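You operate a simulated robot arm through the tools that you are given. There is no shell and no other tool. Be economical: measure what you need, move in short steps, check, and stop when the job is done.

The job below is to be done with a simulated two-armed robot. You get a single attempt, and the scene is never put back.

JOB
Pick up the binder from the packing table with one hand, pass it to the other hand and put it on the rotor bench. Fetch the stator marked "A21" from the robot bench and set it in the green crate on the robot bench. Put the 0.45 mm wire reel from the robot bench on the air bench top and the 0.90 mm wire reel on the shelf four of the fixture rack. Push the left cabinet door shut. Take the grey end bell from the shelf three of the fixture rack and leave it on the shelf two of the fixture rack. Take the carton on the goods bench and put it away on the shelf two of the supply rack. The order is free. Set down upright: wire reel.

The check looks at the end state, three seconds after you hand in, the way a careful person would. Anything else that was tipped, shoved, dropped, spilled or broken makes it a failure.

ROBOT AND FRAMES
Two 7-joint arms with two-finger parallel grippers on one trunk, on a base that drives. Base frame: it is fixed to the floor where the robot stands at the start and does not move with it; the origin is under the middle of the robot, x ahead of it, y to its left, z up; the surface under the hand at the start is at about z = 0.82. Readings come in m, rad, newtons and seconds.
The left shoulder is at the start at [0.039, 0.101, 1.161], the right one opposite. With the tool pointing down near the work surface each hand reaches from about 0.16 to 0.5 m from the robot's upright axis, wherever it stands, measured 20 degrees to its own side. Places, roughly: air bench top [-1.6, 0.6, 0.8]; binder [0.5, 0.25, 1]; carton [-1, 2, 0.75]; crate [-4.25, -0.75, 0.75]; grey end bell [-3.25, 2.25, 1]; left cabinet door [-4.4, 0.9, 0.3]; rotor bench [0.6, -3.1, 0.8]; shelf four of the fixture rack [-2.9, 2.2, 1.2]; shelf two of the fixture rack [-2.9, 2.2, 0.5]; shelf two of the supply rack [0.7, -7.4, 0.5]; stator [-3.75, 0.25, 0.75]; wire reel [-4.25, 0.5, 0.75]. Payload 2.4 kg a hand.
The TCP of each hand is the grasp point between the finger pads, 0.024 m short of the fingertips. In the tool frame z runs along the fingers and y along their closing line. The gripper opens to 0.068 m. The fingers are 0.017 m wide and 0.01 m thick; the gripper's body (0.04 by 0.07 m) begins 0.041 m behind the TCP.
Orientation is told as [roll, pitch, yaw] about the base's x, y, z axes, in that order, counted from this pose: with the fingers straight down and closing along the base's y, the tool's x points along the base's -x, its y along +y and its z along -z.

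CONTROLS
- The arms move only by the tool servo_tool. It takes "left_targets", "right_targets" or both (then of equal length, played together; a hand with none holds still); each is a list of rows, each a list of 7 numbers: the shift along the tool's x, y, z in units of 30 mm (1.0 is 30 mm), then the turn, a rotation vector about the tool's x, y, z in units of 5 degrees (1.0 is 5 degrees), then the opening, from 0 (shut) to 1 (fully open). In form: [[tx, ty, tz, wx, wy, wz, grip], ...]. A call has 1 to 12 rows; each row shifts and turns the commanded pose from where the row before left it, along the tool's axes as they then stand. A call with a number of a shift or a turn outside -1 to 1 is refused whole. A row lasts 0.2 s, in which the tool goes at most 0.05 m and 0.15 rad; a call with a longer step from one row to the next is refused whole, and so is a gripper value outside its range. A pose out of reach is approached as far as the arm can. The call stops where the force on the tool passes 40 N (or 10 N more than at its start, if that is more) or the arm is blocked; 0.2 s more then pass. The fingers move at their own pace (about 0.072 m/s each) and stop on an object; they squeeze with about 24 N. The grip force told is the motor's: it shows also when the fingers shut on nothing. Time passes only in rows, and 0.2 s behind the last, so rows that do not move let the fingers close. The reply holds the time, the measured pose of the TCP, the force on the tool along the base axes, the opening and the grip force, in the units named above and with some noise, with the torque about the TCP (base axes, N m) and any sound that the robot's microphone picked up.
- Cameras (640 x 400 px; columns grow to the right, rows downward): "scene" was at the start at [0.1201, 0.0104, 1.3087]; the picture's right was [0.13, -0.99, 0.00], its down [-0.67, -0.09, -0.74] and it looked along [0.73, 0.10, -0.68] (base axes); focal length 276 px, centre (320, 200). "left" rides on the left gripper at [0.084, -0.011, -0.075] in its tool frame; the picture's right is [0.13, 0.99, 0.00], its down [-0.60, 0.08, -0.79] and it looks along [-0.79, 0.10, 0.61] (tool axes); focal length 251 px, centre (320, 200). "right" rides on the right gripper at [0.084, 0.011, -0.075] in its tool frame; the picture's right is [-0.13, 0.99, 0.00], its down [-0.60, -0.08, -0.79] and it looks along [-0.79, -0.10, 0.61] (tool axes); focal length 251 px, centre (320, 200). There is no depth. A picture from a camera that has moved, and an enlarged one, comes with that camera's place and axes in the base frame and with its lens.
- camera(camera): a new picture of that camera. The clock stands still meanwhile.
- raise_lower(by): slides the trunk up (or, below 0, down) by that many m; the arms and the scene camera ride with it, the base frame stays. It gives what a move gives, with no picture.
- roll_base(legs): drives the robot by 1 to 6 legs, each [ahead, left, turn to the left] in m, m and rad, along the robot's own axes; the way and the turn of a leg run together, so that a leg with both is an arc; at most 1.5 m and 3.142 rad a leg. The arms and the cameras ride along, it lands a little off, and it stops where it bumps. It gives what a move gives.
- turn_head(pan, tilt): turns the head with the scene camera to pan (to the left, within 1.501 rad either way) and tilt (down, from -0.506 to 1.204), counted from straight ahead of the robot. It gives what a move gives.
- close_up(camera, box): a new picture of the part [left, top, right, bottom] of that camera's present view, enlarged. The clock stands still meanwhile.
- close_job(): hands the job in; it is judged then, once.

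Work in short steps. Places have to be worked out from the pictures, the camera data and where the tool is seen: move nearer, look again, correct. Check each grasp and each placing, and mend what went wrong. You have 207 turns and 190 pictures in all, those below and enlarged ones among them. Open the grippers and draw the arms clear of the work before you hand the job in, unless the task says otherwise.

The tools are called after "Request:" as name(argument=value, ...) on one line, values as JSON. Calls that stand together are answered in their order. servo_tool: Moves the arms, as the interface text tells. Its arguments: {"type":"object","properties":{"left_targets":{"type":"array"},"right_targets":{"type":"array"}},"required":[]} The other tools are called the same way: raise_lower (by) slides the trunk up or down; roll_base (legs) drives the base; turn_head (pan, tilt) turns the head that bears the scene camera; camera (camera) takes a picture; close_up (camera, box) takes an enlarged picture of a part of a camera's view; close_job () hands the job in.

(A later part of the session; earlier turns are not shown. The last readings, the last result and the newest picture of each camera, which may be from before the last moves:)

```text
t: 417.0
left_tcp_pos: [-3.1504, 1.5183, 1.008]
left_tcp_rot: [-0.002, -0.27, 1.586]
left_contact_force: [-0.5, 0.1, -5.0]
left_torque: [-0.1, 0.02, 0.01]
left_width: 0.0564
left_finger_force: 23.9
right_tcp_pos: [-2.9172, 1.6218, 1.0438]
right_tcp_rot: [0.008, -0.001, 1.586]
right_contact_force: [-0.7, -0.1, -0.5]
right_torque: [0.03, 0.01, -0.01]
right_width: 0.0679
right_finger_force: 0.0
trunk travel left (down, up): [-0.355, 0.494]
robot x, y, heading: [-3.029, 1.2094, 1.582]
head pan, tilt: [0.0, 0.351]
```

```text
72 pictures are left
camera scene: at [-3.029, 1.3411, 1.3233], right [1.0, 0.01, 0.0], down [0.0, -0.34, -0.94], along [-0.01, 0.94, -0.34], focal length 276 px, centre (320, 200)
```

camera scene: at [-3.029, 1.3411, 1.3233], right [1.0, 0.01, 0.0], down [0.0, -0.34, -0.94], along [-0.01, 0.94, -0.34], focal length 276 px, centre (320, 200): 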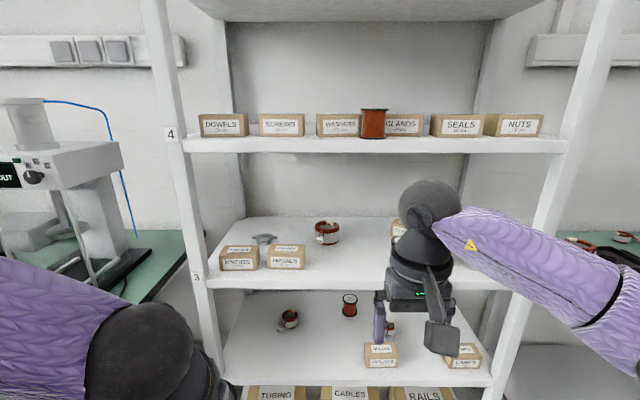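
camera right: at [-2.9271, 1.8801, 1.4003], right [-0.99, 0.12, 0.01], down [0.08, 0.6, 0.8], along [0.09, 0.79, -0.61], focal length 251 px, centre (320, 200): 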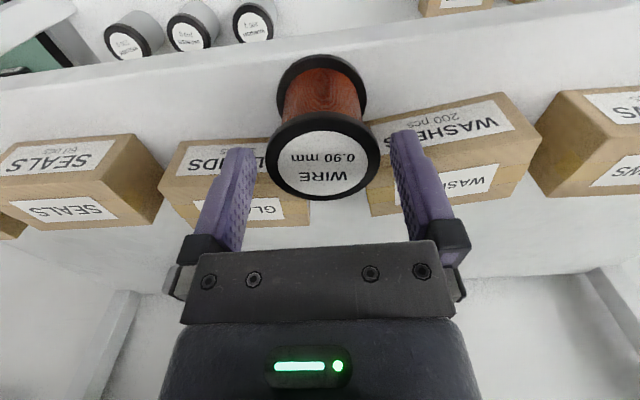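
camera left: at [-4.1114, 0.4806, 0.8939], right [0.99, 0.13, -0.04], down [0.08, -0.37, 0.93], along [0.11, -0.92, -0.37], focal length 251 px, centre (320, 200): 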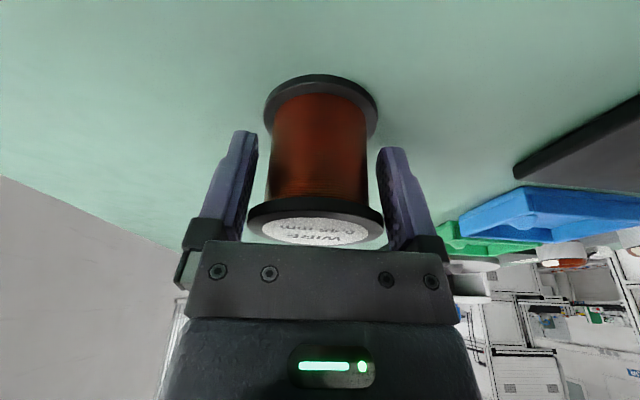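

The reel is fine. I zoom in on the grey bell on shelf three and the free room on shelf two.

Request:
close_up(camera="scene", box=[205, 205, 365, 285])

Request:
close_up(camera="scene", box=[210, 280, 400, 390])

```text
4.00 times, centred on (285, 245) of scene
camera zoom: at [-3.029, 1.3411, 1.3233], right [1.0, 0.01, 0.0], down [0.0, -0.34, -0.94], along [-0.01, 0.94, -0.34], focal length 1105 px, centre (460, 20)
```

zoom: 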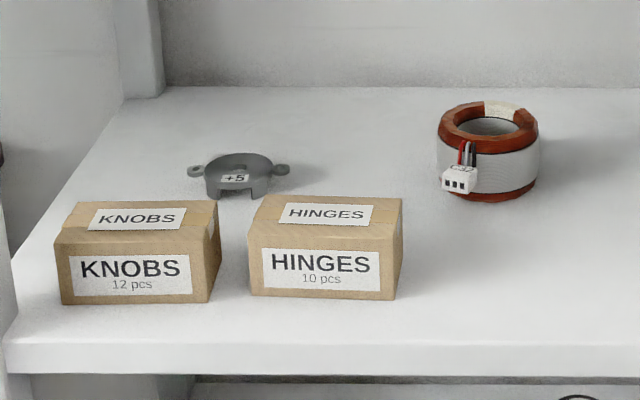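

```text
3.37 times, centred on (305, 335) of scene
camera zoom: at [-3.029, 1.3411, 1.3233], right [1.0, 0.01, 0.0], down [0.0, -0.34, -0.94], along [-0.01, 0.94, -0.34], focal length 930 px, centre (370, -255)
```

zoom: 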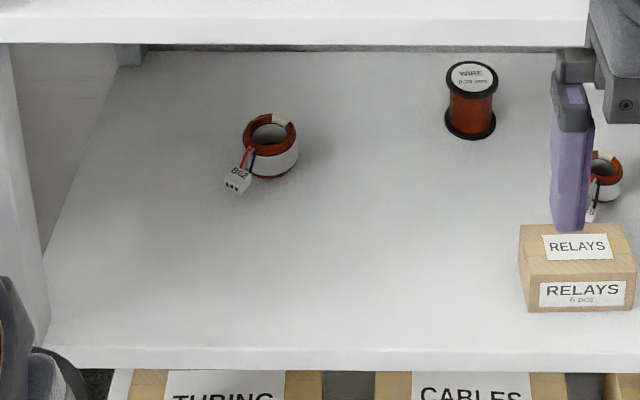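

The grey end bell (ears left/right) is on shelf three behind the boxes at about (-3.22, 2.14). I'll need the left hand for it, so first I deliver the 0.45 mm reel: drive to the air bench and look.

Request:
roll_base(legs=[[0, 0, -1.58], [1.4, 0, 0], [0, 0, -1.57]])

Request:
turn_head(pan=0.0, tilt=0.6)

Request:
camera(camera="scene")

```text
t: 431.8
left_tcp_pos: [-1.4907, 0.8713, 1.0075]
left_tcp_rot: [-0.004, -0.271, -1.579]
left_contact_force: [-0.9, -1.1, -5.0]
left_torque: [0.13, 0.01, -0.02]
left_width: 0.0549
left_finger_force: 24.1
right_tcp_pos: [-1.7256, 0.7725, 1.0444]
right_tcp_rot: [0.007, -0.004, -1.582]
right_contact_force: [-0.2, -0.7, -0.9]
right_torque: [0.0, -0.01, -0.01]
right_width: 0.068
right_finger_force: 0.0
trunk travel left (down, up): [-0.355, 0.494]
robot x, y, heading: [-1.6027, 1.1803, -1.588]
head pan, tilt: [0.0, 0.351]
```

```text
t: 432.6
left_tcp_pos: [-1.49, 0.87, 1.0072]
left_tcp_rot: [-0.003, -0.27, -1.581]
left_contact_force: [-0.4, 0.2, -5.5]
left_torque: [0.11, -0.01, 0.01]
left_width: 0.0548
left_finger_force: 23.9
right_tcp_pos: [-1.7255, 0.7718, 1.0452]
right_tcp_rot: [0.006, -0.004, -1.581]
right_contact_force: [0.4, 1.0, -0.1]
right_torque: [-0.03, 0.03, -0.02]
right_width: 0.0681
right_finger_force: 0.1
trunk travel left (down, up): [-0.355, 0.494]
robot x, y, heading: [-1.5983, 1.1833, -1.589]
head pan, tilt: [0.0, 0.6]
```

```text
69 pictures are left
camera scene: at [-1.6017, 1.0537, 1.3006], right [-1.0, 0.02, 0.0], down [0.01, 0.56, -0.83], along [-0.01, -0.83, -0.56], focal length 276 px, centre (320, 200)
```

scene: 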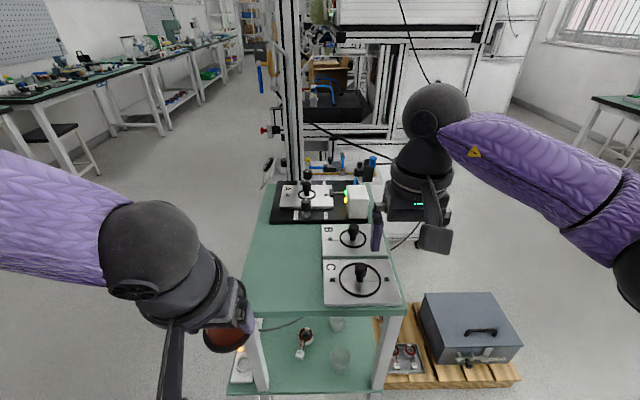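

The air bench's left front area (x≈-1.46…-1.60, y≈0.5–0.72) is free. I drive 0.15 m ahead and move the reel over it.

Request:
roll_base(legs=[[0.14, 0, 0.01]])

Request:
servo_tool(left_targets=[[-0.6, -0.5, 0.16, 0, 0, 0, 0], [-0.6, -0.5, 0.16, 0, 0, 0, 0], [-0.6, -0.5, 0.16, 0, 0, 0, 0], [-0.3, 0, 0.08, 0, 0, 0, 0]])

Request:
camera(camera="scene")

Request:
camera(camera="left")

```text
t: 433.9
left_tcp_pos: [-1.4896, 0.7339, 1.0062]
left_tcp_rot: [-0.003, -0.27, -1.568]
left_contact_force: [-0.5, 0.0, -5.4]
left_torque: [0.09, 0.04, -0.01]
left_width: 0.0548
left_finger_force: 23.9
right_tcp_pos: [-1.7225, 0.6331, 1.0452]
right_tcp_rot: [0.005, -0.003, -1.567]
right_contact_force: [0.7, -0.6, 0.4]
right_torque: [0.01, 0.01, 0.0]
right_width: 0.068
right_finger_force: 0.0
trunk travel left (down, up): [-0.355, 0.494]
robot x, y, heading: [-1.6073, 1.0418, -1.575]
head pan, tilt: [0.0, 0.6]
```

```text
t: 434.9
left_tcp_pos: [-1.5341, 0.6689, 1.008]
left_tcp_rot: [-0.004, -0.271, -1.567]
left_contact_force: [-0.7, -0.3, -5.5]
left_torque: [0.1, 0.03, 0.01]
left_width: 0.0541
left_finger_force: 23.5
right_tcp_pos: [-1.7223, 0.6346, 1.0447]
right_tcp_rot: [0.007, -0.004, -1.569]
right_contact_force: [-0.5, 0.1, 0.0]
right_torque: [0.01, 0.01, 0.05]
right_width: 0.068
right_finger_force: 0.1
trunk travel left (down, up): [-0.355, 0.494]
robot x, y, heading: [-1.5998, 1.0458, -1.575]
head pan, tilt: [0.0, 0.6]
```

```text
68 pictures are left
camera scene: at [-1.6019, 0.9165, 1.3005], right [-1.0, 0.01, 0.0], down [0.0, 0.57, -0.82], along [0.0, -0.82, -0.57], focal length 276 px, centre (320, 200)
```

scene: 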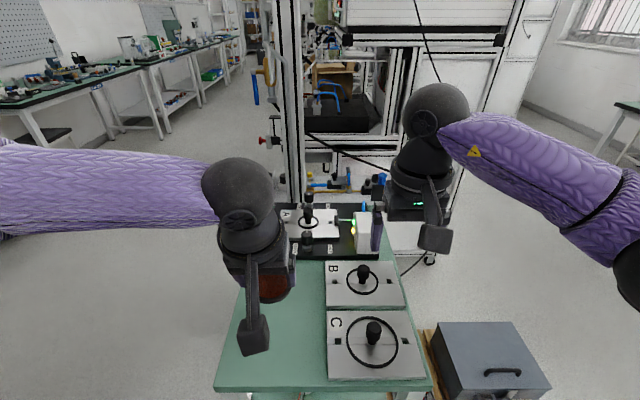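

```text
67 pictures are left
camera left: at [-1.5441, 0.7701, 1.0588], right [0.99, 0.13, -0.04], down [0.08, -0.37, 0.93], along [0.1, -0.92, -0.38], focal length 251 px, centre (320, 200)
```

left: 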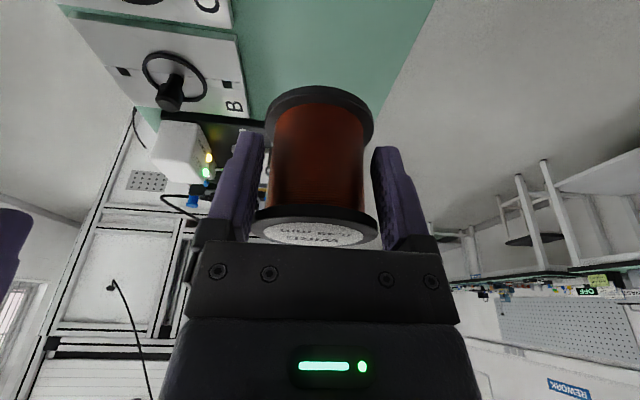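

Over the free spot (-1.534, 0.669). I lower 14 cm, then approach contact slowly.

Request:
servo_tool(left_targets=[[0.253, 0, 0.916, 0, 0, 0, 0], [0.253, 0, 0.916, 0, 0, 0, 0], [0.253, 0, 0.916, 0, 0, 0, 0], [0.253, 0, 0.916, 0, 0, 0, 0], [0.24, 0, 0.87, 0, 0, 0, 0], [0, 0, 0, 0, 0, 0, 0]])

Request:
servo_tool(left_targets=[[0.027, 0, 0.096, 0, 0, 0, 0], [0.027, 0, 0.096, 0, 0, 0, 0], [0.027, 0, 0.096, 0, 0, 0, 0], [0, 0, 0, 0, 0, 0, 0]])

Request:
camera(camera="left")

```text
t: 436.3
left_tcp_pos: [-1.4909, 0.688, 0.894]
left_tcp_rot: [-0.004, -0.271, -1.567]
left_contact_force: [0.3, 0.4, -5.7]
left_torque: [0.1, 0.0, 0.0]
left_width: 0.0533
left_finger_force: 23.4
left hand out of reach, approached as far as the arm can: row 1, 2, 3, 4, 5
right_tcp_pos: [-1.7232, 0.6337, 1.0451]
right_tcp_rot: [0.008, -0.003, -1.568]
right_contact_force: [0.1, -0.2, 0.5]
right_torque: [-0.01, -0.01, 0.0]
right_width: 0.0679
right_finger_force: 0.1
trunk travel left (down, up): [-0.355, 0.494]
robot x, y, heading: [-1.6047, 1.0435, -1.576]
head pan, tilt: [0.0, 0.6]
```

```text
t: 437.3
left_tcp_pos: [-1.4858, 0.6889, 0.8894]
left_tcp_rot: [-0.004, -0.273, -1.568]
left_contact_force: [0.1, 0.1, 0.1]
left_torque: [0.01, -0.02, -0.03]
left_width: 0.0002
left_finger_force: 23.2
left hand out of reach, approached as far as the arm can: row 2
right_tcp_pos: [-1.7225, 0.6342, 1.0459]
right_tcp_rot: [0.008, -0.005, -1.567]
right_contact_force: [-0.6, -0.2, 1.3]
right_torque: [0.01, -0.01, -0.01]
right_width: 0.0678
right_finger_force: 0.1
trunk travel left (down, up): [-0.355, 0.494]
robot x, y, heading: [-1.6037, 1.0438, -1.574]
head pan, tilt: [0.0, 0.6]
```

```text
66 pictures are left
camera left: at [-1.4969, 0.7901, 0.94], right [0.99, 0.13, -0.04], down [0.08, -0.37, 0.93], along [0.1, -0.92, -0.38], focal length 251 px, centre (320, 200)
```

left: 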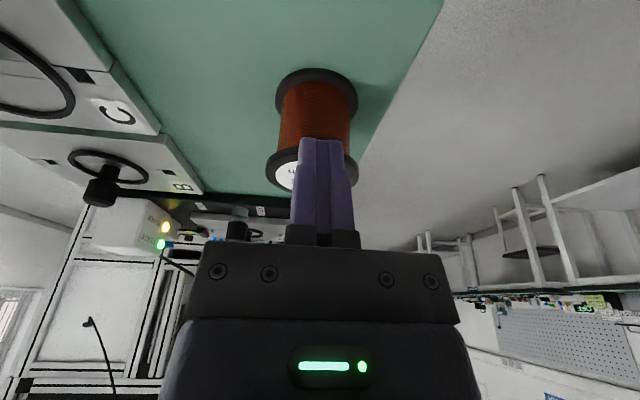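

The reel slipped from the rims and came to stand upright on the bench, about 2 cm from its side edge. I raise the hand straight up carefully and check.

Request:
servo_tool(left_targets=[[-0.13, 0, -0.48, 0, 0, 0, 0], [-0.26, 0, -0.96, 0, 0, 0, 0], [-0.26, 0, -0.96, 0, 0, 0, 0], [-0.26, 0, -0.96, 0, 0, 0, 0], [-0.26, 0, -0.96, 0, 0, 0, 0]])

Request:
camera(camera="left")

Request:
camera(camera="scene")

```text
t: 438.5
left_tcp_pos: [-1.4867, 0.6884, 1.0214]
left_tcp_rot: [-0.005, -0.271, -1.568]
left_contact_force: [0.8, -1.1, -0.2]
left_torque: [0.0, 0.02, -0.03]
left_width: 0.0002
left_finger_force: 24.0
right_tcp_pos: [-1.7227, 0.6347, 1.0451]
right_tcp_rot: [0.008, -0.005, -1.568]
right_contact_force: [-0.8, 0.7, 0.2]
right_torque: [0.02, -0.03, -0.01]
right_width: 0.068
right_finger_force: 0.1
trunk travel left (down, up): [-0.355, 0.494]
robot x, y, heading: [-1.5992, 1.0446, -1.579]
head pan, tilt: [0.0, 0.6]
```

```text
65 pictures are left
camera left: at [-1.4969, 0.79, 1.0717], right [0.99, 0.13, -0.04], down [0.08, -0.37, 0.93], along [0.1, -0.92, -0.38], focal length 251 px, centre (320, 200)
```

left: 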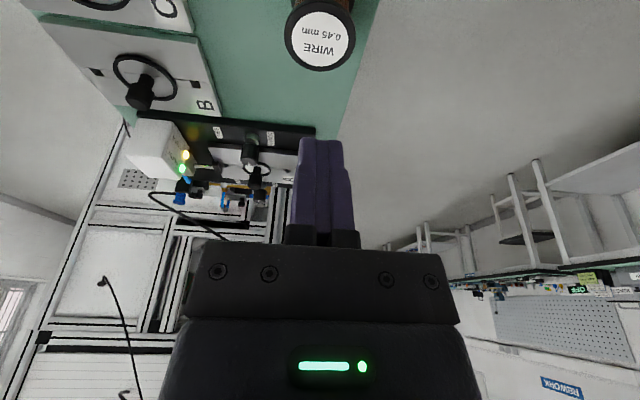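

```text
64 pictures are left
camera scene: at [-1.6019, 0.9172, 1.3006], right [-1.0, 0.01, 0.0], down [0.0, 0.57, -0.82], along [0.0, -0.82, -0.57], focal length 276 px, centre (320, 200)
```

scene: 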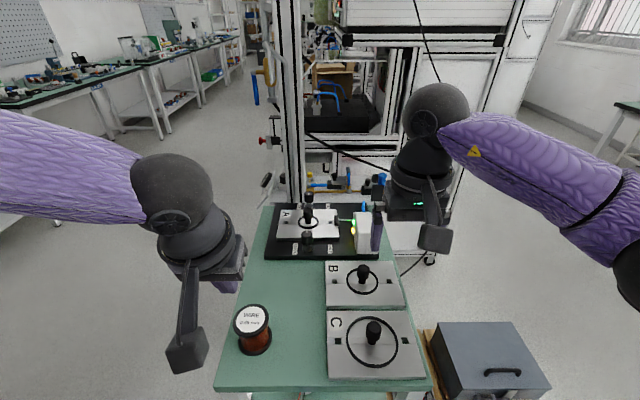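

The 0.45 mm reel stands upright on the air bench. I back off, prepare the hands (right yaw +60°, left levelled and retracted) and drive to the fixture rack.

Request:
roll_base(legs=[[-0.2, 0, 0]])

Request:
servo_tool(left_targets=[[0.3, 0, 0, 0, 0.52, 0, 1], [0.3, 0, 0, 0, 0.52, 0, 1], [0.3, 0, 0, 0, 0.52, 0, 1], [0.3, 0, 0, 0, 0.52, 0, 1], [0.3, 0, 0, 0, 0.52, 0, 1], [0.3, 0, 0, 0, 0.5, 0, 1], [0, 0, 0.5, 0, 0, 0, 1], [0, 0, 0.5, 0, 0, 0, 1], [0, 0, 0.5, 0, 0, 0, 1], [0, 0, 0, 0, 0, 0, 1], [0, 0, 0, 0, 0, 0, 1], [0, 0, 0, 0, 0, 0, 1]], right_targets=[[0, 0, 0, 0, 0, -1, 1], [0, 0, 0, 0, 0, -1, 1], [0, 0, 0, 0, 0, -1, 1], [0, 0, 0, 0, 0, -1, 1], [0, 0, 0, 0, 0, -1, 1], [0, 0, 0, 0, 0, -1, 1], [0, 0, 0, 0, 0, -1, 1], [0, 0, 0, 0, 0, -1, 1], [0, 0, 0, 0, 0, -1, 1], [0, 0, 0, 0, 0, -1, 1], [0, 0, 0, 0, 0, -1, 1], [0, 0, 0, 0, 0, -1, 1]])

Request:
roll_base(legs=[[0, 0, -1.57], [1.45, 0, 0], [0, 0, -1.3]])

Request:
turn_head(pan=0.1, tilt=0.4)

Request:
camera(camera="scene")

```text
t: 440.1
left_tcp_pos: [-1.4855, 0.8915, 1.0207]
left_tcp_rot: [-0.005, -0.273, -1.569]
left_contact_force: [-0.1, 0.4, 0.6]
left_torque: [0.02, 0.02, -0.04]
left_width: 0.0
left_finger_force: 24.1
right_tcp_pos: [-1.7208, 0.8385, 1.0454]
right_tcp_rot: [0.008, -0.005, -1.57]
right_contact_force: [-0.4, 0.7, 0.0]
right_torque: [0.01, 0.02, 0.01]
right_width: 0.0678
right_finger_force: 0.0
trunk travel left (down, up): [-0.355, 0.494]
robot x, y, heading: [-1.6054, 1.2457, -1.575]
head pan, tilt: [0.0, 0.6]
```

```text
t: 442.7
left_tcp_pos: [-1.4858, 0.9446, 0.9659]
left_tcp_rot: [-0.003, -0.002, -1.569]
left_contact_force: [-0.1, 0.2, 0.2]
left_torque: [-0.03, 0.01, 0.0]
left_width: 0.0681
left_finger_force: 0.1
right_tcp_pos: [-1.7211, 0.836, 1.0452]
right_tcp_rot: [0.004, -0.009, -0.826]
right_contact_force: [-0.8, 0.3, -0.9]
right_torque: [-0.02, 0.02, -0.01]
right_width: 0.068
right_finger_force: 0.0
right hand out of reach, approached as far as the arm can: row 10, 11, 12
trunk travel left (down, up): [-0.355, 0.494]
robot x, y, heading: [-1.6022, 1.2443, -1.573]
head pan, tilt: [0.0, 0.6]
```

```text
t: 457.1
left_tcp_pos: [-3.2389, 1.5484, 0.9661]
left_tcp_rot: [-0.004, 0.002, 1.782]
left_contact_force: [-1.1, -0.8, -0.1]
left_torque: [-0.04, 0.02, 0.0]
left_width: 0.0677
left_finger_force: 0.1
right_tcp_pos: [-3.0314, 1.7026, 1.0464]
right_tcp_rot: [0.001, -0.007, 2.524]
right_contact_force: [0.1, 0.5, -0.2]
right_torque: [-0.02, -0.02, -0.01]
right_width: 0.068
right_finger_force: 0.1
trunk travel left (down, up): [-0.355, 0.494]
robot x, y, heading: [-3.0615, 1.2757, 1.779]
head pan, tilt: [0.0, 0.6]
```

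```text
t: 457.8
left_tcp_pos: [-3.2387, 1.5492, 0.9651]
left_tcp_rot: [-0.002, 0.0, 1.782]
left_contact_force: [0.5, -0.8, 0.0]
left_torque: [0.01, -0.02, -0.02]
left_width: 0.0681
left_finger_force: 0.0
right_tcp_pos: [-3.0305, 1.7031, 1.0442]
right_tcp_rot: [0.002, -0.009, 2.525]
right_contact_force: [0.8, 0.0, 0.6]
right_torque: [0.01, 0.0, -0.02]
right_width: 0.068
right_finger_force: 0.1
trunk travel left (down, up): [-0.355, 0.494]
robot x, y, heading: [-3.0602, 1.2753, 1.772]
head pan, tilt: [0.099, 0.4]
```

```text
63 pictures are left
camera scene: at [-3.095, 1.4018, 1.3187], right [0.95, 0.3, 0.0], down [0.12, -0.37, -0.92], along [-0.28, 0.88, -0.39], focal length 276 px, centre (320, 200)
```

scene: 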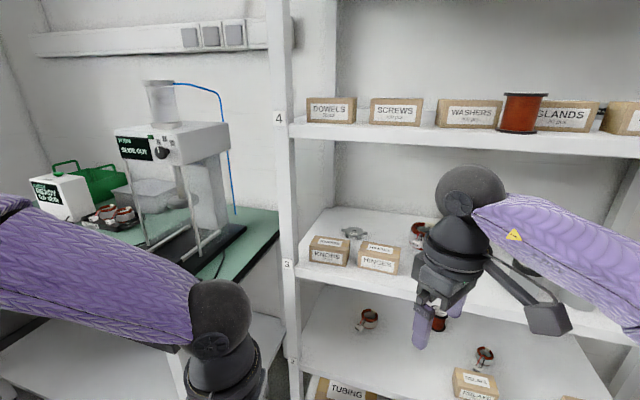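

Bell confirmed at ≈(-3.222, 2.144). I lean the right hand 35° forward, lower it to z≈0.97, and drive up to the rack.

Request:
servo_tool(right_targets=[[0, 0, 0, 0.684, -0.73, 0, 1], [0, 0, 0, 0.684, -0.73, 0, 1], [0, 0, 0, 0.684, -0.73, 0, 1], [0, 0, 0, 0.684, -0.73, 0, 1], [0, 0, 0, 0.684, -0.73, 0, 1], [0, 0, 0, 0.684, -0.73, 0, 1], [0, 0, 0, 0.684, -0.73, 0, 1], [0.35, 0.33, 0.68, 0, 0, 0, 1], [0.35, 0.33, 0.68, 0, 0, 0, 1], [0.35, 0.33, 0.68, 0, 0, 0, 1]])

Request:
roll_base(legs=[[0.24, -0.03, 0]])

Request:
camera(camera="right")

Request:
camera(camera="scene")

```text
t: 460.0
left_tcp_pos: [-3.2387, 1.5486, 0.967]
left_tcp_rot: [-0.004, -0.001, 1.784]
left_contact_force: [-0.4, 0.2, 0.0]
left_torque: [0.0, 0.03, 0.05]
left_width: 0.0681
left_finger_force: 0.0
right_tcp_pos: [-3.0316, 1.7047, 0.9713]
right_tcp_rot: [-0.447, -0.44, 2.624]
right_contact_force: [-0.1, -0.5, -0.5]
right_torque: [0.04, 0.01, 0.01]
right_width: 0.0679
right_finger_force: 0.1
trunk travel left (down, up): [-0.355, 0.494]
robot x, y, heading: [-3.0632, 1.2737, 1.778]
head pan, tilt: [0.099, 0.4]
```

```text
t: 461.8
left_tcp_pos: [-3.2558, 1.7932, 0.9661]
left_tcp_rot: [-0.003, 0.0, 1.773]
left_contact_force: [0.1, -0.3, -0.5]
left_torque: [-0.02, -0.01, -0.02]
left_width: 0.068
left_finger_force: 0.0
right_tcp_pos: [-3.0468, 1.9472, 0.9713]
right_tcp_rot: [-0.446, -0.438, 2.614]
right_contact_force: [0.2, -1.3, -0.5]
right_torque: [-0.05, 0.03, -0.03]
right_width: 0.0678
right_finger_force: 0.2
trunk travel left (down, up): [-0.355, 0.494]
robot x, y, heading: [-3.0804, 1.5181, 1.767]
head pan, tilt: [0.099, 0.4]
```

```text
62 pictures are left
camera right: at [-2.9801, 1.8596, 0.9917], right [-0.71, -0.62, -0.33], down [-0.33, -0.12, 0.94], along [-0.62, 0.77, -0.12], focal length 251 px, centre (320, 200)
```

right: 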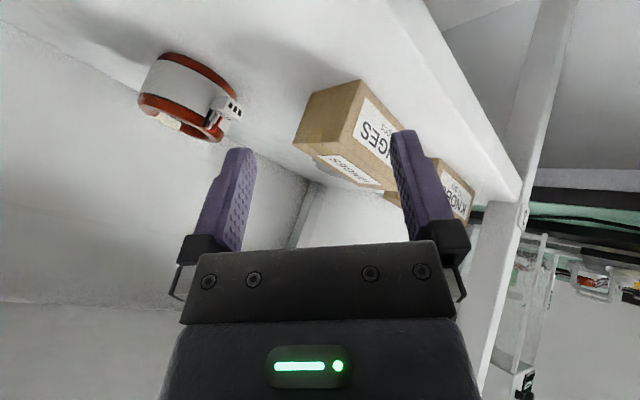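

```text
61 pictures are left
camera scene: at [-3.1133, 1.6458, 1.3188], right [0.96, 0.29, 0.0], down [0.11, -0.37, -0.92], along [-0.27, 0.88, -0.39], focal length 276 px, centre (320, 200)
```

scene: 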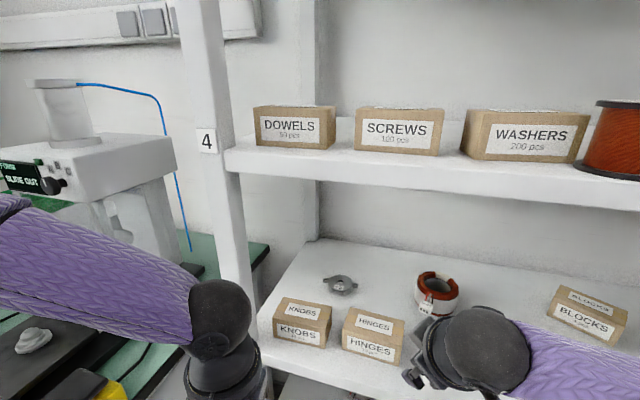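

I raise the right hand 2 cm, retract the left a little, drive 0.10 m further, then bring the right hand over the bell.

Request:
servo_tool(left_targets=[[0.7, 0, 0, 0, 0, 0, 1], [0.7, 0, 0, 0, 0, 0, 1], [0.4, 0, 0, 0, 0, 0, 1]], right_targets=[[-0.28, -0.26, -0.55, 0, 0, 0, 1], [0, 0, 0, 0, 0, 0, 1], [0, 0, 0, 0, 0, 0, 1]])

Request:
roll_base(legs=[[0.1, 0, 0]])

Request:
servo_tool(right_targets=[[-0.78, 0.12, 0.34, 0, 0, 0, 1], [-0.78, 0.12, 0.34, 0, 0, 0, 1], [-0.78, 0.12, 0.34, 0, 0, 0, 1], [-0.78, 0.12, 0.34, 0, 0, 0, 1], [-0.78, 0.12, 0.34, 0, 0, 0, 1], [-0.78, 0.12, 0.34, 0, 0, 0, 1]])

Request:
camera(camera="right")

Request:
camera(camera="scene")

```text
t: 462.6
left_tcp_pos: [-3.2454, 1.7414, 0.9656]
left_tcp_rot: [-0.003, -0.003, 1.776]
left_contact_force: [0.2, 1.2, -0.3]
left_torque: [-0.01, 0.01, 0.03]
left_width: 0.068
left_finger_force: 0.1
right_tcp_pos: [-3.0467, 1.946, 0.9902]
right_tcp_rot: [-0.445, -0.439, 2.615]
right_contact_force: [-0.6, 0.1, -0.6]
right_torque: [0.03, 0.0, -0.03]
right_width: 0.068
right_finger_force: 0.0
trunk travel left (down, up): [-0.355, 0.494]
robot x, y, heading: [-3.0825, 1.5209, 1.764]
head pan, tilt: [0.099, 0.4]
```

```text
t: 463.8
left_tcp_pos: [-3.2632, 1.8374, 0.9665]
left_tcp_rot: [-0.004, 0.001, 1.776]
left_contact_force: [0.0, -0.1, -0.5]
left_torque: [-0.01, 0.0, 0.0]
left_width: 0.0682
left_finger_force: 0.0
right_tcp_pos: [-3.0671, 2.0437, 0.9894]
right_tcp_rot: [-0.444, -0.439, 2.615]
right_contact_force: [-0.4, 0.6, 0.3]
right_torque: [0.0, 0.01, -0.02]
right_width: 0.068
right_finger_force: 0.1
trunk travel left (down, up): [-0.355, 0.494]
robot x, y, heading: [-3.0978, 1.6222, 1.767]
head pan, tilt: [0.099, 0.4]
```

```text
t: 465.2
left_tcp_pos: [-3.2657, 1.8375, 0.9659]
left_tcp_rot: [-0.004, 0.001, 1.774]
left_contact_force: [0.8, 0.0, 0.1]
left_torque: [0.02, 0.03, -0.05]
left_width: 0.0678
left_finger_force: 0.0
right_tcp_pos: [-3.1996, 2.1274, 0.9926]
right_tcp_rot: [-0.445, -0.44, 2.616]
right_contact_force: [-0.1, 0.3, -0.1]
right_torque: [0.02, 0.03, 0.02]
right_width: 0.0682
right_finger_force: 0.0
trunk travel left (down, up): [-0.355, 0.494]
robot x, y, heading: [-3.0985, 1.6138, 1.771]
head pan, tilt: [0.099, 0.4]
```

```text
60 pictures are left
camera right: at [-3.1311, 2.0398, 1.0135], right [-0.71, -0.62, -0.33], down [-0.33, -0.12, 0.94], along [-0.62, 0.77, -0.12], focal length 251 px, centre (320, 200)
```

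right: 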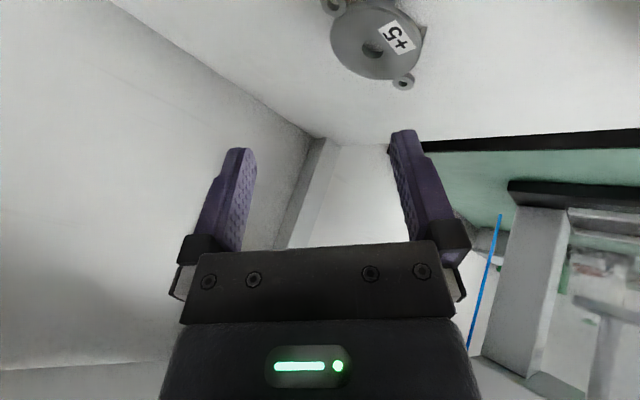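

```text
59 pictures are left
camera scene: at [-3.1331, 1.7429, 1.3188], right [0.96, 0.29, 0.0], down [0.11, -0.37, -0.92], along [-0.27, 0.88, -0.39], focal length 276 px, centre (320, 200)
```

scene: 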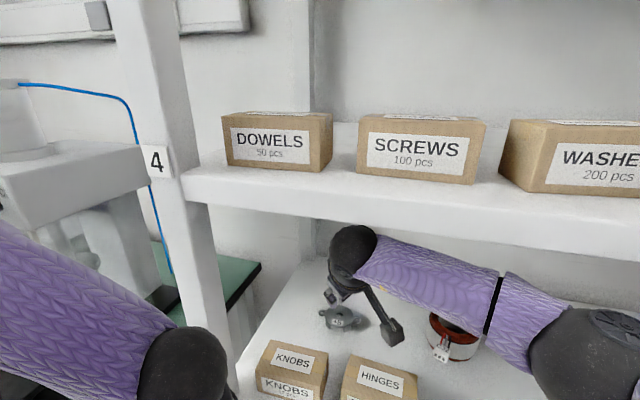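

The closing axis must stay level for this thin bell. I lower 5 cm, re-orient to a 20° lean about the closing axis (target yaw≈2.55), and pull the left hand back.

Request:
servo_tool(right_targets=[[0.35, 0.33, 0.68, 0, 0, 0, 1], [0.35, 0.33, 0.68, 0, 0, 0, 1], [0, 0, 0, -0.93, 0.27, 0.28, 1], [0, 0, 0, -0.93, 0.27, 0.28, 1], [0, 0, 0, -0.93, 0.27, 0.28, 1], [0, 0, 0, -0.93, 0.27, 0.28, 1], [0, 0, 0, -0.93, 0.27, 0.28, 1]], left_targets=[[0.8, 0, 0, 0, 0, 0, 1], [0.8, 0, 0, 0, 0, 0, 1], [0, 0, 0, 0, 0, 0, 1], [0, 0, 0, 0, 0, 0, 1], [0, 0, 0, 0, 0, 0, 1], [0, 0, 0, 0, 0, 0, 1], [0, 0, 0, 0, 0, 0, 1]])

```text
t: 466.8
left_tcp_pos: [-3.2581, 1.8194, 0.9654]
left_tcp_rot: [-0.003, 0.0, 1.776]
left_contact_force: [1.3, -0.4, -0.6]
left_torque: [-0.02, 0.03, -0.01]
left_width: 0.068
left_finger_force: 0.0
left hand out of reach, approached as far as the arm can: row 1, 2
right_tcp_pos: [-3.1966, 2.1272, 0.9418]
right_tcp_rot: [-0.162, -0.396, 2.517]
right_contact_force: [-0.1, -0.2, 1.1]
right_torque: [0.01, 0.01, 0.01]
right_width: 0.0682
right_finger_force: 0.0
right hand out of reach, approached as far as the arm can: row 6, 7
trunk travel left (down, up): [-0.355, 0.494]
robot x, y, heading: [-3.1002, 1.614, 1.772]
head pan, tilt: [0.099, 0.4]
```

Nearly there; the arm is at its reach, so I drive 5 cm closer and finish levelling the closing axis.

Request:
roll_base(legs=[[0.05, 0, 0]])

Request:
servo_tool(right_targets=[[0, 0, 0, -0.93, 0.25, 0, 1], [0, 0, 0, -0.93, 0.25, 0, 1]])

Request:
camera(camera="right")

```text
t: 467.7
left_tcp_pos: [-3.2691, 1.8683, 0.9643]
left_tcp_rot: [-0.004, 0.001, 1.773]
left_contact_force: [-0.4, 0.1, -0.5]
left_torque: [0.0, 0.0, 0.02]
left_width: 0.0679
left_finger_force: 0.0
right_tcp_pos: [-3.2089, 2.1768, 0.9411]
right_tcp_rot: [-0.16, -0.396, 2.516]
right_contact_force: [-0.5, 0.8, 0.2]
right_torque: [0.02, 0.02, 0.0]
right_width: 0.0681
right_finger_force: 0.1
trunk travel left (down, up): [-0.355, 0.494]
robot x, y, heading: [-3.1075, 1.6662, 1.773]
head pan, tilt: [0.099, 0.4]
```

```text
t: 468.3
left_tcp_pos: [-3.2689, 1.8689, 0.9649]
left_tcp_rot: [-0.005, 0.0, 1.775]
left_contact_force: [-0.6, -0.4, -0.3]
left_torque: [-0.02, -0.02, 0.02]
left_width: 0.068
left_finger_force: 0.0
right_tcp_pos: [-3.207, 2.1752, 0.9406]
right_tcp_rot: [-0.16, -0.394, 2.516]
right_contact_force: [0.4, -0.3, 0.5]
right_torque: [0.03, 0.0, 0.02]
right_width: 0.0681
right_finger_force: 0.0
right hand out of reach, approached as far as the arm can: row 1, 2
trunk travel left (down, up): [-0.355, 0.494]
robot x, y, heading: [-3.1095, 1.6631, 1.77]
head pan, tilt: [0.099, 0.4]
```

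```text
58 pictures are left
camera right: at [-3.1362, 2.0963, 0.9759], right [-0.72, -0.69, -0.1], down [-0.23, 0.11, 0.97], along [-0.65, 0.72, -0.24], focal length 251 px, centre (320, 200)
```

right: 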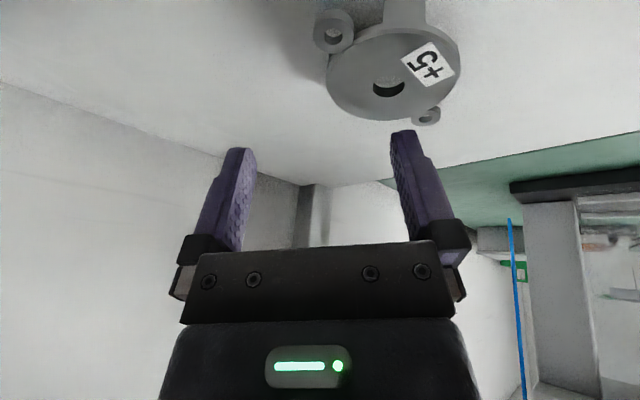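

Bell centre ≈(-3.207, 2.139). The closing axis is level to ±5 mm, good enough. I move back over the bell, descend to z≈0.909 and close.

Request:
servo_tool(right_targets=[[0.33, 0.46, -0.21, 0, 0, 0, 1], [0.33, 0.46, -0.21, 0, 0, 0, 1], [0.2, 0.08, 0.48, 0, 0, 0, 1], [0.2, 0.08, 0.48, 0, 0, 0, 1], [0, 0, 0, 0, 0, 0, 1]])

Request:
camera(camera="right")

```text
t: 469.5
left_tcp_pos: [-3.269, 1.8666, 0.9635]
left_tcp_rot: [-0.004, -0.002, 1.776]
left_contact_force: [-0.3, -0.1, 0.4]
left_torque: [0.02, -0.02, -0.01]
left_width: 0.0679
left_finger_force: 0.0
right_tcp_pos: [-3.2084, 2.1375, 0.9107]
right_tcp_rot: [-0.162, -0.399, 2.517]
right_contact_force: [0.4, -1.1, 14.5]
right_torque: [-0.44, 0.39, 0.04]
right_width: 0.0669
right_finger_force: 0.1
trunk travel left (down, up): [-0.355, 0.494]
robot x, y, heading: [-3.1082, 1.6634, 1.772]
head pan, tilt: [0.099, 0.4]
```

```text
57 pictures are left
camera right: at [-3.1364, 2.0585, 0.9452], right [-0.72, -0.69, -0.1], down [-0.23, 0.1, 0.97], along [-0.66, 0.72, -0.23], focal length 251 px, centre (320, 200)
```

right: 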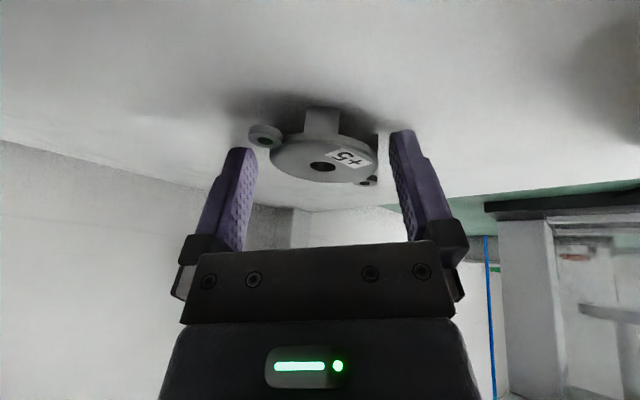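

Slight upward contact (probably a fingertip on the shelf). I raise 3 mm and close on the bell.

Request:
servo_tool(right_targets=[[-0.04, -0.02, -0.1, 0, 0, 0, 1], [0, 0, 0, 0, 0, 0, 0], [0, 0, 0, 0, 0, 0, 0], [0, 0, 0, 0, 0, 0, 0], [0, 0, 0, 0, 0, 0, 0]])

Request:
camera(camera="right")

```text
t: 470.7
left_tcp_pos: [-3.2684, 1.8675, 0.964]
left_tcp_rot: [-0.003, -0.001, 1.775]
left_contact_force: [0.5, -0.7, -0.6]
left_torque: [-0.01, 0.01, 0.02]
left_width: 0.0681
left_finger_force: 0.1
right_tcp_pos: [-3.2085, 2.1387, 0.9122]
right_tcp_rot: [-0.162, -0.395, 2.516]
right_contact_force: [0.1, -0.2, -0.3]
right_torque: [-0.01, -0.01, -0.05]
right_width: 0.056
right_finger_force: 24.4
trunk travel left (down, up): [-0.355, 0.494]
robot x, y, heading: [-3.1077, 1.6639, 1.763]
head pan, tilt: [0.099, 0.4]
```

```text
56 pictures are left
camera right: at [-3.1361, 2.0594, 0.9469], right [-0.72, -0.69, -0.1], down [-0.23, 0.11, 0.97], along [-0.65, 0.72, -0.24], focal length 251 px, centre (320, 200)
```

right: 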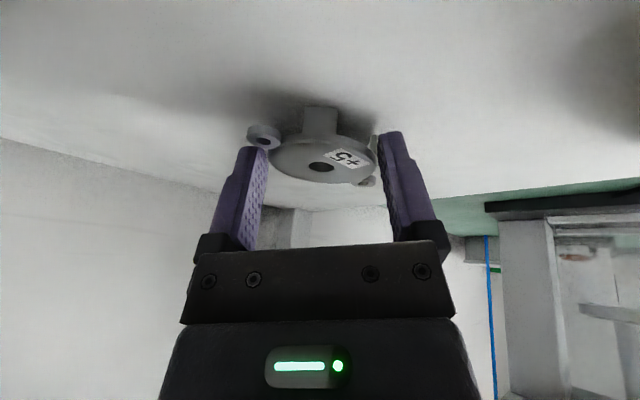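

Gripped at 0.056 m. I lift 3.5 cm and check that it holds.

Request:
servo_tool(right_targets=[[-0.16, -0.06, -0.38, 0, 0, 0, 0], [-0.16, -0.06, -0.38, 0, 0, 0, 0], [-0.16, -0.06, -0.38, 0, 0, 0, 0], [0, 0, 0, 0, 0, 0, 0]])

Request:
camera(camera="right")

```text
t: 471.7
left_tcp_pos: [-3.2682, 1.8684, 0.9649]
left_tcp_rot: [-0.005, 0.0, 1.774]
left_contact_force: [-0.5, -0.7, 0.3]
left_torque: [0.0, 0.0, -0.01]
left_width: 0.0678
left_finger_force: 0.1
right_tcp_pos: [-3.2073, 2.1399, 0.9506]
right_tcp_rot: [-0.164, -0.394, 2.517]
right_contact_force: [-0.8, 0.0, 0.4]
right_torque: [0.0, 0.01, -0.04]
right_width: 0.0561
right_finger_force: 23.9
trunk travel left (down, up): [-0.355, 0.494]
robot x, y, heading: [-3.1118, 1.6633, 1.768]
head pan, tilt: [0.099, 0.4]
```

```text
55 pictures are left
camera right: at [-3.136, 2.0604, 0.9845], right [-0.72, -0.69, -0.1], down [-0.23, 0.11, 0.97], along [-0.65, 0.72, -0.24], focal length 251 px, centre (320, 200)
```

right: 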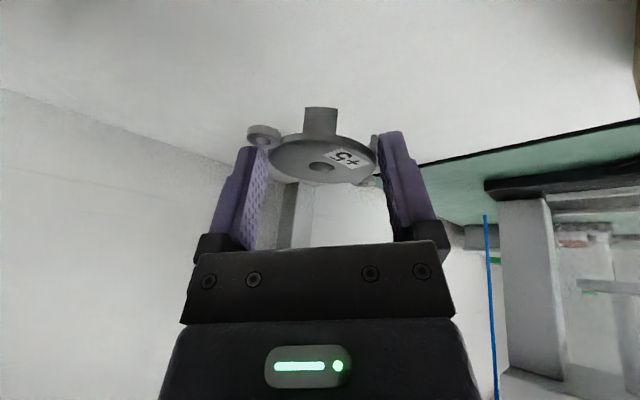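

It holds. I raise another 1.8 cm to clear the boxes and back the base out.

Request:
servo_tool(right_targets=[[-0.12, -0.05, -0.28, 0, 0, 0, 0], [-0.12, -0.05, -0.28, 0, 0, 0, 0]])

Request:
roll_base(legs=[[-0.4, 0, 0]])

Request:
camera(camera="scene")

Request:
camera(camera="right")

```text
t: 472.3
left_tcp_pos: [-3.2678, 1.8678, 0.9644]
left_tcp_rot: [-0.005, 0.001, 1.775]
left_contact_force: [0.3, 0.1, -0.4]
left_torque: [0.02, 0.0, 0.0]
left_width: 0.068
left_finger_force: 0.0
right_tcp_pos: [-3.2067, 2.1408, 0.9683]
right_tcp_rot: [-0.162, -0.395, 2.517]
right_contact_force: [0.6, 0.3, -0.6]
right_torque: [0.02, 0.02, -0.01]
right_width: 0.0562
right_finger_force: 23.9
trunk travel left (down, up): [-0.355, 0.494]
robot x, y, heading: [-3.1086, 1.6659, 1.767]
head pan, tilt: [0.099, 0.4]
```

```text
t: 474.8
left_tcp_pos: [-3.1909, 1.4803, 0.9646]
left_tcp_rot: [-0.003, -0.001, 1.773]
left_contact_force: [0.3, -0.5, -0.4]
left_torque: [0.01, 0.0, 0.01]
left_width: 0.0682
left_finger_force: 0.1
right_tcp_pos: [-3.1295, 1.7533, 0.9683]
right_tcp_rot: [-0.162, -0.394, 2.514]
right_contact_force: [0.7, -0.3, -0.7]
right_torque: [-0.03, -0.01, 0.0]
right_width: 0.0559
right_finger_force: 24.0
trunk travel left (down, up): [-0.355, 0.494]
robot x, y, heading: [-3.0316, 1.2811, 1.765]
head pan, tilt: [0.099, 0.4]
```

```text
54 pictures are left
camera scene: at [-3.0653, 1.4044, 1.3188], right [0.96, 0.29, 0.0], down [0.11, -0.37, -0.92], along [-0.27, 0.88, -0.39], focal length 276 px, centre (320, 200)
```

scene: 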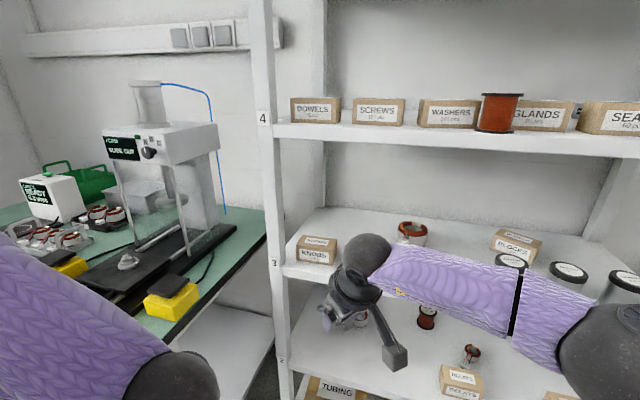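

```text
53 pictures are left
camera right: at [-3.0574, 1.6733, 1.0032], right [-0.72, -0.69, -0.1], down [-0.23, 0.11, 0.97], along [-0.65, 0.72, -0.24], focal length 251 px, centre (320, 200)
```

right: 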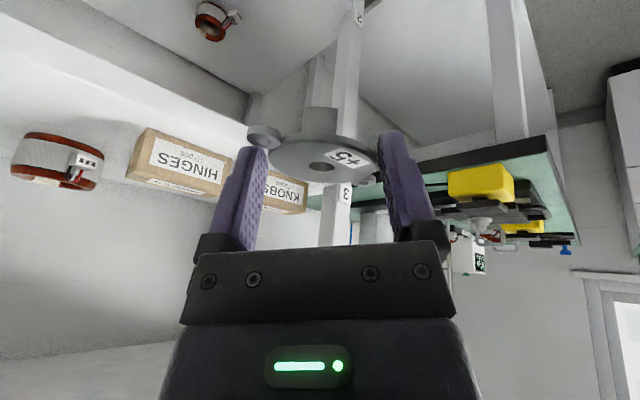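

Bell is secure. I bring the left hand forward of the torso, lower the trunk 0.35 m (same geometry relative to shelf two), and drive so the bell is over the free front area near (-3.10, 2.0).

Request:
servo_tool(left_targets=[[-0.85, 0, 0, 0, 0, 0, 1], [-0.85, 0, 0, 0, 0, 0, 1], [-0.85, 0, 0, 0, 0, 0, 1], [-0.85, 0, 0, 0, 0, 0, 1]])

Request:
raise_lower(by=-0.35)

Request:
roll_base(legs=[[0.236, -0.077, 0]])

Request:
turn_head(pan=-0.1, tilt=0.6)

Request:
camera(camera="scene")

Request:
camera(camera="right")

```text
t: 475.8
left_tcp_pos: [-3.2119, 1.5803, 0.9645]
left_tcp_rot: [-0.005, -0.001, 1.773]
left_contact_force: [-0.3, -0.1, 0.1]
left_torque: [0.02, 0.01, 0.01]
left_width: 0.068
left_finger_force: 0.2
right_tcp_pos: [-3.1294, 1.7541, 0.9683]
right_tcp_rot: [-0.159, -0.394, 2.514]
right_contact_force: [-0.3, 0.2, -0.2]
right_torque: [-0.03, 0.0, -0.05]
right_width: 0.0558
right_finger_force: 24.2
trunk travel left (down, up): [-0.355, 0.494]
robot x, y, heading: [-3.0334, 1.2813, 1.771]
head pan, tilt: [0.099, 0.4]
```

```text
t: 479.2
left_tcp_pos: [-3.2106, 1.5805, 0.6142]
left_tcp_rot: [-0.003, 0.0, 1.774]
left_contact_force: [0.5, -0.6, -0.5]
left_torque: [-0.02, 0.02, 0.01]
left_width: 0.0678
left_finger_force: 0.0
right_tcp_pos: [-3.1292, 1.7535, 0.6196]
right_tcp_rot: [-0.162, -0.394, 2.513]
right_contact_force: [0.3, 0.0, -0.4]
right_torque: [-0.01, 0.01, -0.03]
right_width: 0.0557
right_finger_force: 24.0
trunk travel left (down, up): [-0.005, 0.844]
robot x, y, heading: [-3.0325, 1.2822, 1.768]
head pan, tilt: [0.099, 0.4]
```

```text
t: 481.0
left_tcp_pos: [-3.1833, 1.8248, 0.6148]
left_tcp_rot: [-0.002, 0.001, 1.775]
left_contact_force: [-0.6, -0.1, -0.3]
left_torque: [-0.01, -0.01, -0.01]
left_width: 0.0679
left_finger_force: 0.0
right_tcp_pos: [-3.1015, 1.9976, 0.6185]
right_tcp_rot: [-0.161, -0.393, 2.515]
right_contact_force: [0.2, 0.1, -0.3]
right_torque: [0.02, -0.02, 0.01]
right_width: 0.0558
right_finger_force: 24.3
trunk travel left (down, up): [-0.005, 0.844]
robot x, y, heading: [-3.0032, 1.5255, 1.766]
head pan, tilt: [0.099, 0.4]
```

```text
t: 481.7
left_tcp_pos: [-3.1822, 1.8256, 0.6148]
left_tcp_rot: [-0.002, -0.001, 1.775]
left_contact_force: [0.6, 0.1, 0.8]
left_torque: [0.01, -0.01, 0.0]
left_width: 0.0682
left_finger_force: 0.1
right_tcp_pos: [-3.1005, 1.9985, 0.6186]
right_tcp_rot: [-0.16, -0.395, 2.514]
right_contact_force: [0.0, -0.2, 0.5]
right_torque: [-0.04, -0.01, -0.01]
right_width: 0.0559
right_finger_force: 23.7
trunk travel left (down, up): [-0.005, 0.844]
robot x, y, heading: [-3.002, 1.5234, 1.769]
head pan, tilt: [-0.099, 0.6]
```

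```text
52 pictures are left
camera scene: at [-3.0377, 1.7458, 0.9412], right [1.0, 0.1, 0.0], down [0.06, -0.56, -0.83], along [-0.08, 0.82, -0.56], focal length 276 px, centre (320, 200)
```

scene: 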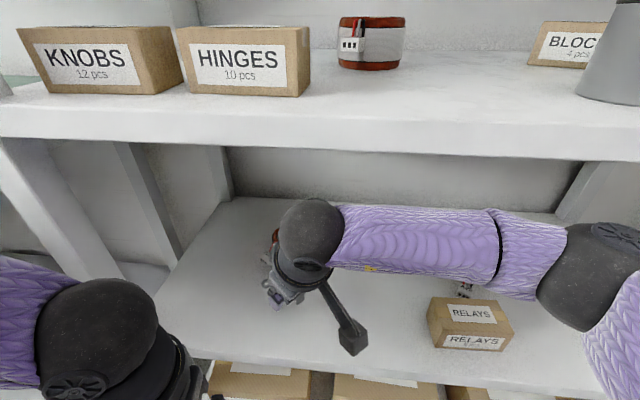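

```text
51 pictures are left
camera right: at [-3.0294, 1.9186, 0.653], right [-0.72, -0.69, -0.1], down [-0.23, 0.11, 0.97], along [-0.65, 0.72, -0.24], focal length 251 px, centre (320, 200)
```

right: 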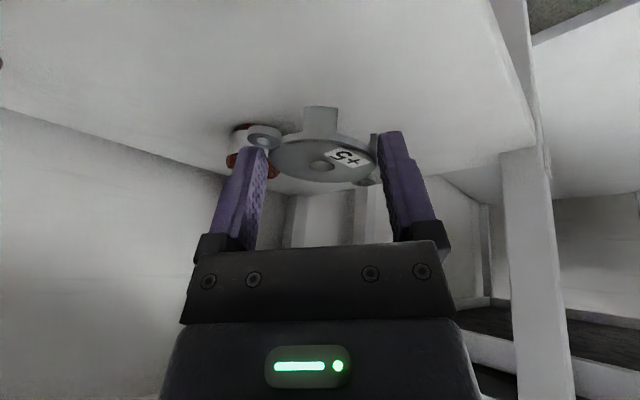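

Clear underneath. I lower 5.5 cm, then in small steps to contact.

Request:
servo_tool(right_targets=[[0.23, 0.088, 0.547, 0, 0, 0, 0], [0.23, 0.088, 0.547, 0, 0, 0, 0], [0.23, 0.088, 0.547, 0, 0, 0, 0], [0.04, 0.015, 0.09, 0, 0, 0, 0], [0.04, 0.015, 0.09, 0, 0, 0, 0], [0.04, 0.015, 0.09, 0, 0, 0, 0], [0, 0, 0, 0, 0, 0, 0]])

Request:
camera(camera="right")

```text
t: 483.3
left_tcp_pos: [-3.1832, 1.8266, 0.6154]
left_tcp_rot: [-0.004, 0.0, 1.774]
left_contact_force: [0.4, 0.0, 0.1]
left_torque: [-0.03, 0.04, 0.01]
left_width: 0.0682
left_finger_force: 0.0
right_tcp_pos: [-3.1004, 1.9976, 0.5554]
right_tcp_rot: [-0.158, -0.395, 2.516]
right_contact_force: [0.5, -0.1, -0.5]
right_torque: [0.0, 0.0, -0.02]
right_width: 0.0555
right_finger_force: 24.4
trunk travel left (down, up): [-0.005, 0.844]
robot x, y, heading: [-3.0029, 1.5243, 1.765]
head pan, tilt: [-0.099, 0.6]
```

```text
50 pictures are left
camera right: at [-3.0289, 1.9182, 0.5907], right [-0.72, -0.69, -0.1], down [-0.23, 0.11, 0.97], along [-0.65, 0.72, -0.24], focal length 251 px, centre (320, 200)
```

right: 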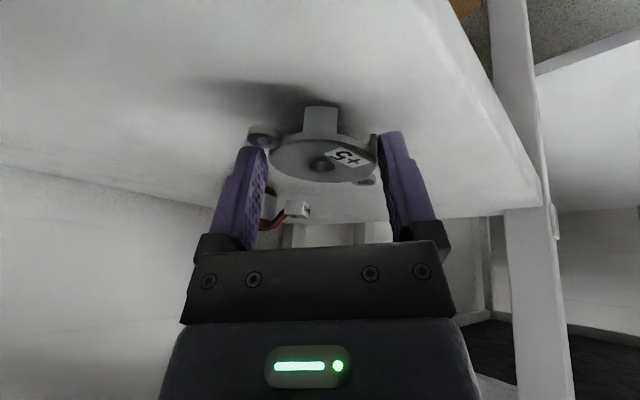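

Almost on the shelf (no load yet). I continue down in 2 mm steps.

Request:
servo_tool(right_targets=[[0.026, 0.01, 0.06, 0, 0, 0, 0], [0.026, 0.01, 0.06, 0, 0, 0, 0], [0.026, 0.01, 0.06, 0, 0, 0, 0], [0, 0, 0, 0, 0, 0, 0]])

```text
t: 484.3
left_tcp_pos: [-3.1825, 1.825, 0.614]
left_tcp_rot: [-0.004, -0.003, 1.776]
left_contact_force: [-0.1, 0.5, 0.3]
left_torque: [-0.01, 0.01, -0.01]
left_width: 0.0681
left_finger_force: 0.1
right_tcp_pos: [-3.0997, 1.9981, 0.551]
right_tcp_rot: [-0.164, -0.398, 2.516]
right_contact_force: [1.1, 5.6, 17.5]
right_torque: [0.03, 0.1, -0.07]
right_width: 0.0562
right_finger_force: 23.3
trunk travel left (down, up): [-0.005, 0.844]
robot x, y, heading: [-3.0035, 1.5225, 1.77]
head pan, tilt: [-0.099, 0.6]
```

Contact. I open and raise straight up.

Request:
servo_tool(right_targets=[[-0.02, -0.01, -0.05, 0, 0, 0, 0], [0, 0, 0, 0, 0, 0, 1], [0, 0, 0, 0, 0, 0, 1], [-0.15, -0.06, -0.36, 0, 0, 0, 1], [-0.23, -0.088, -0.547, 0, 0, 0, 1], [-0.23, -0.088, -0.547, 0, 0, 0, 1], [-0.15, -0.06, -0.36, 0, 0, 0, 1]])

Request:
camera(camera="right")

```text
t: 485.9
left_tcp_pos: [-3.1825, 1.8254, 0.6143]
left_tcp_rot: [-0.003, 0.001, 1.775]
left_contact_force: [-0.2, -1.2, 0.3]
left_torque: [0.0, -0.03, 0.02]
left_width: 0.0681
left_finger_force: 0.2
right_tcp_pos: [-3.101, 1.9986, 0.6098]
right_tcp_rot: [-0.16, -0.395, 2.515]
right_contact_force: [-0.2, 0.4, -0.2]
right_torque: [0.0, 0.01, -0.01]
right_width: 0.0678
right_finger_force: 0.0
trunk travel left (down, up): [-0.005, 0.844]
robot x, y, heading: [-3.0014, 1.5246, 1.767]
head pan, tilt: [-0.099, 0.6]
```

```text
49 pictures are left
camera right: at [-3.0293, 1.919, 0.645], right [-0.72, -0.69, -0.1], down [-0.23, 0.11, 0.97], along [-0.65, 0.72, -0.24], focal length 251 px, centre (320, 200)
```

right: 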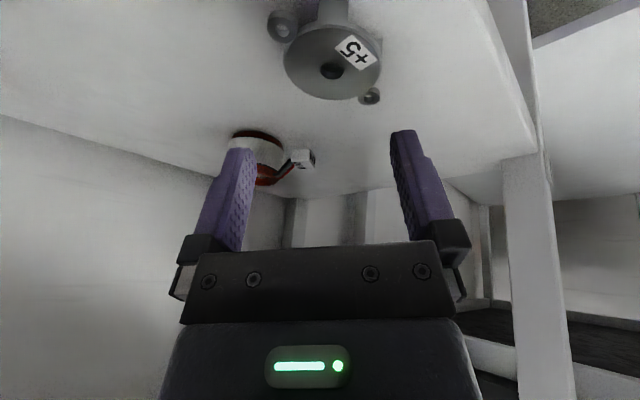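

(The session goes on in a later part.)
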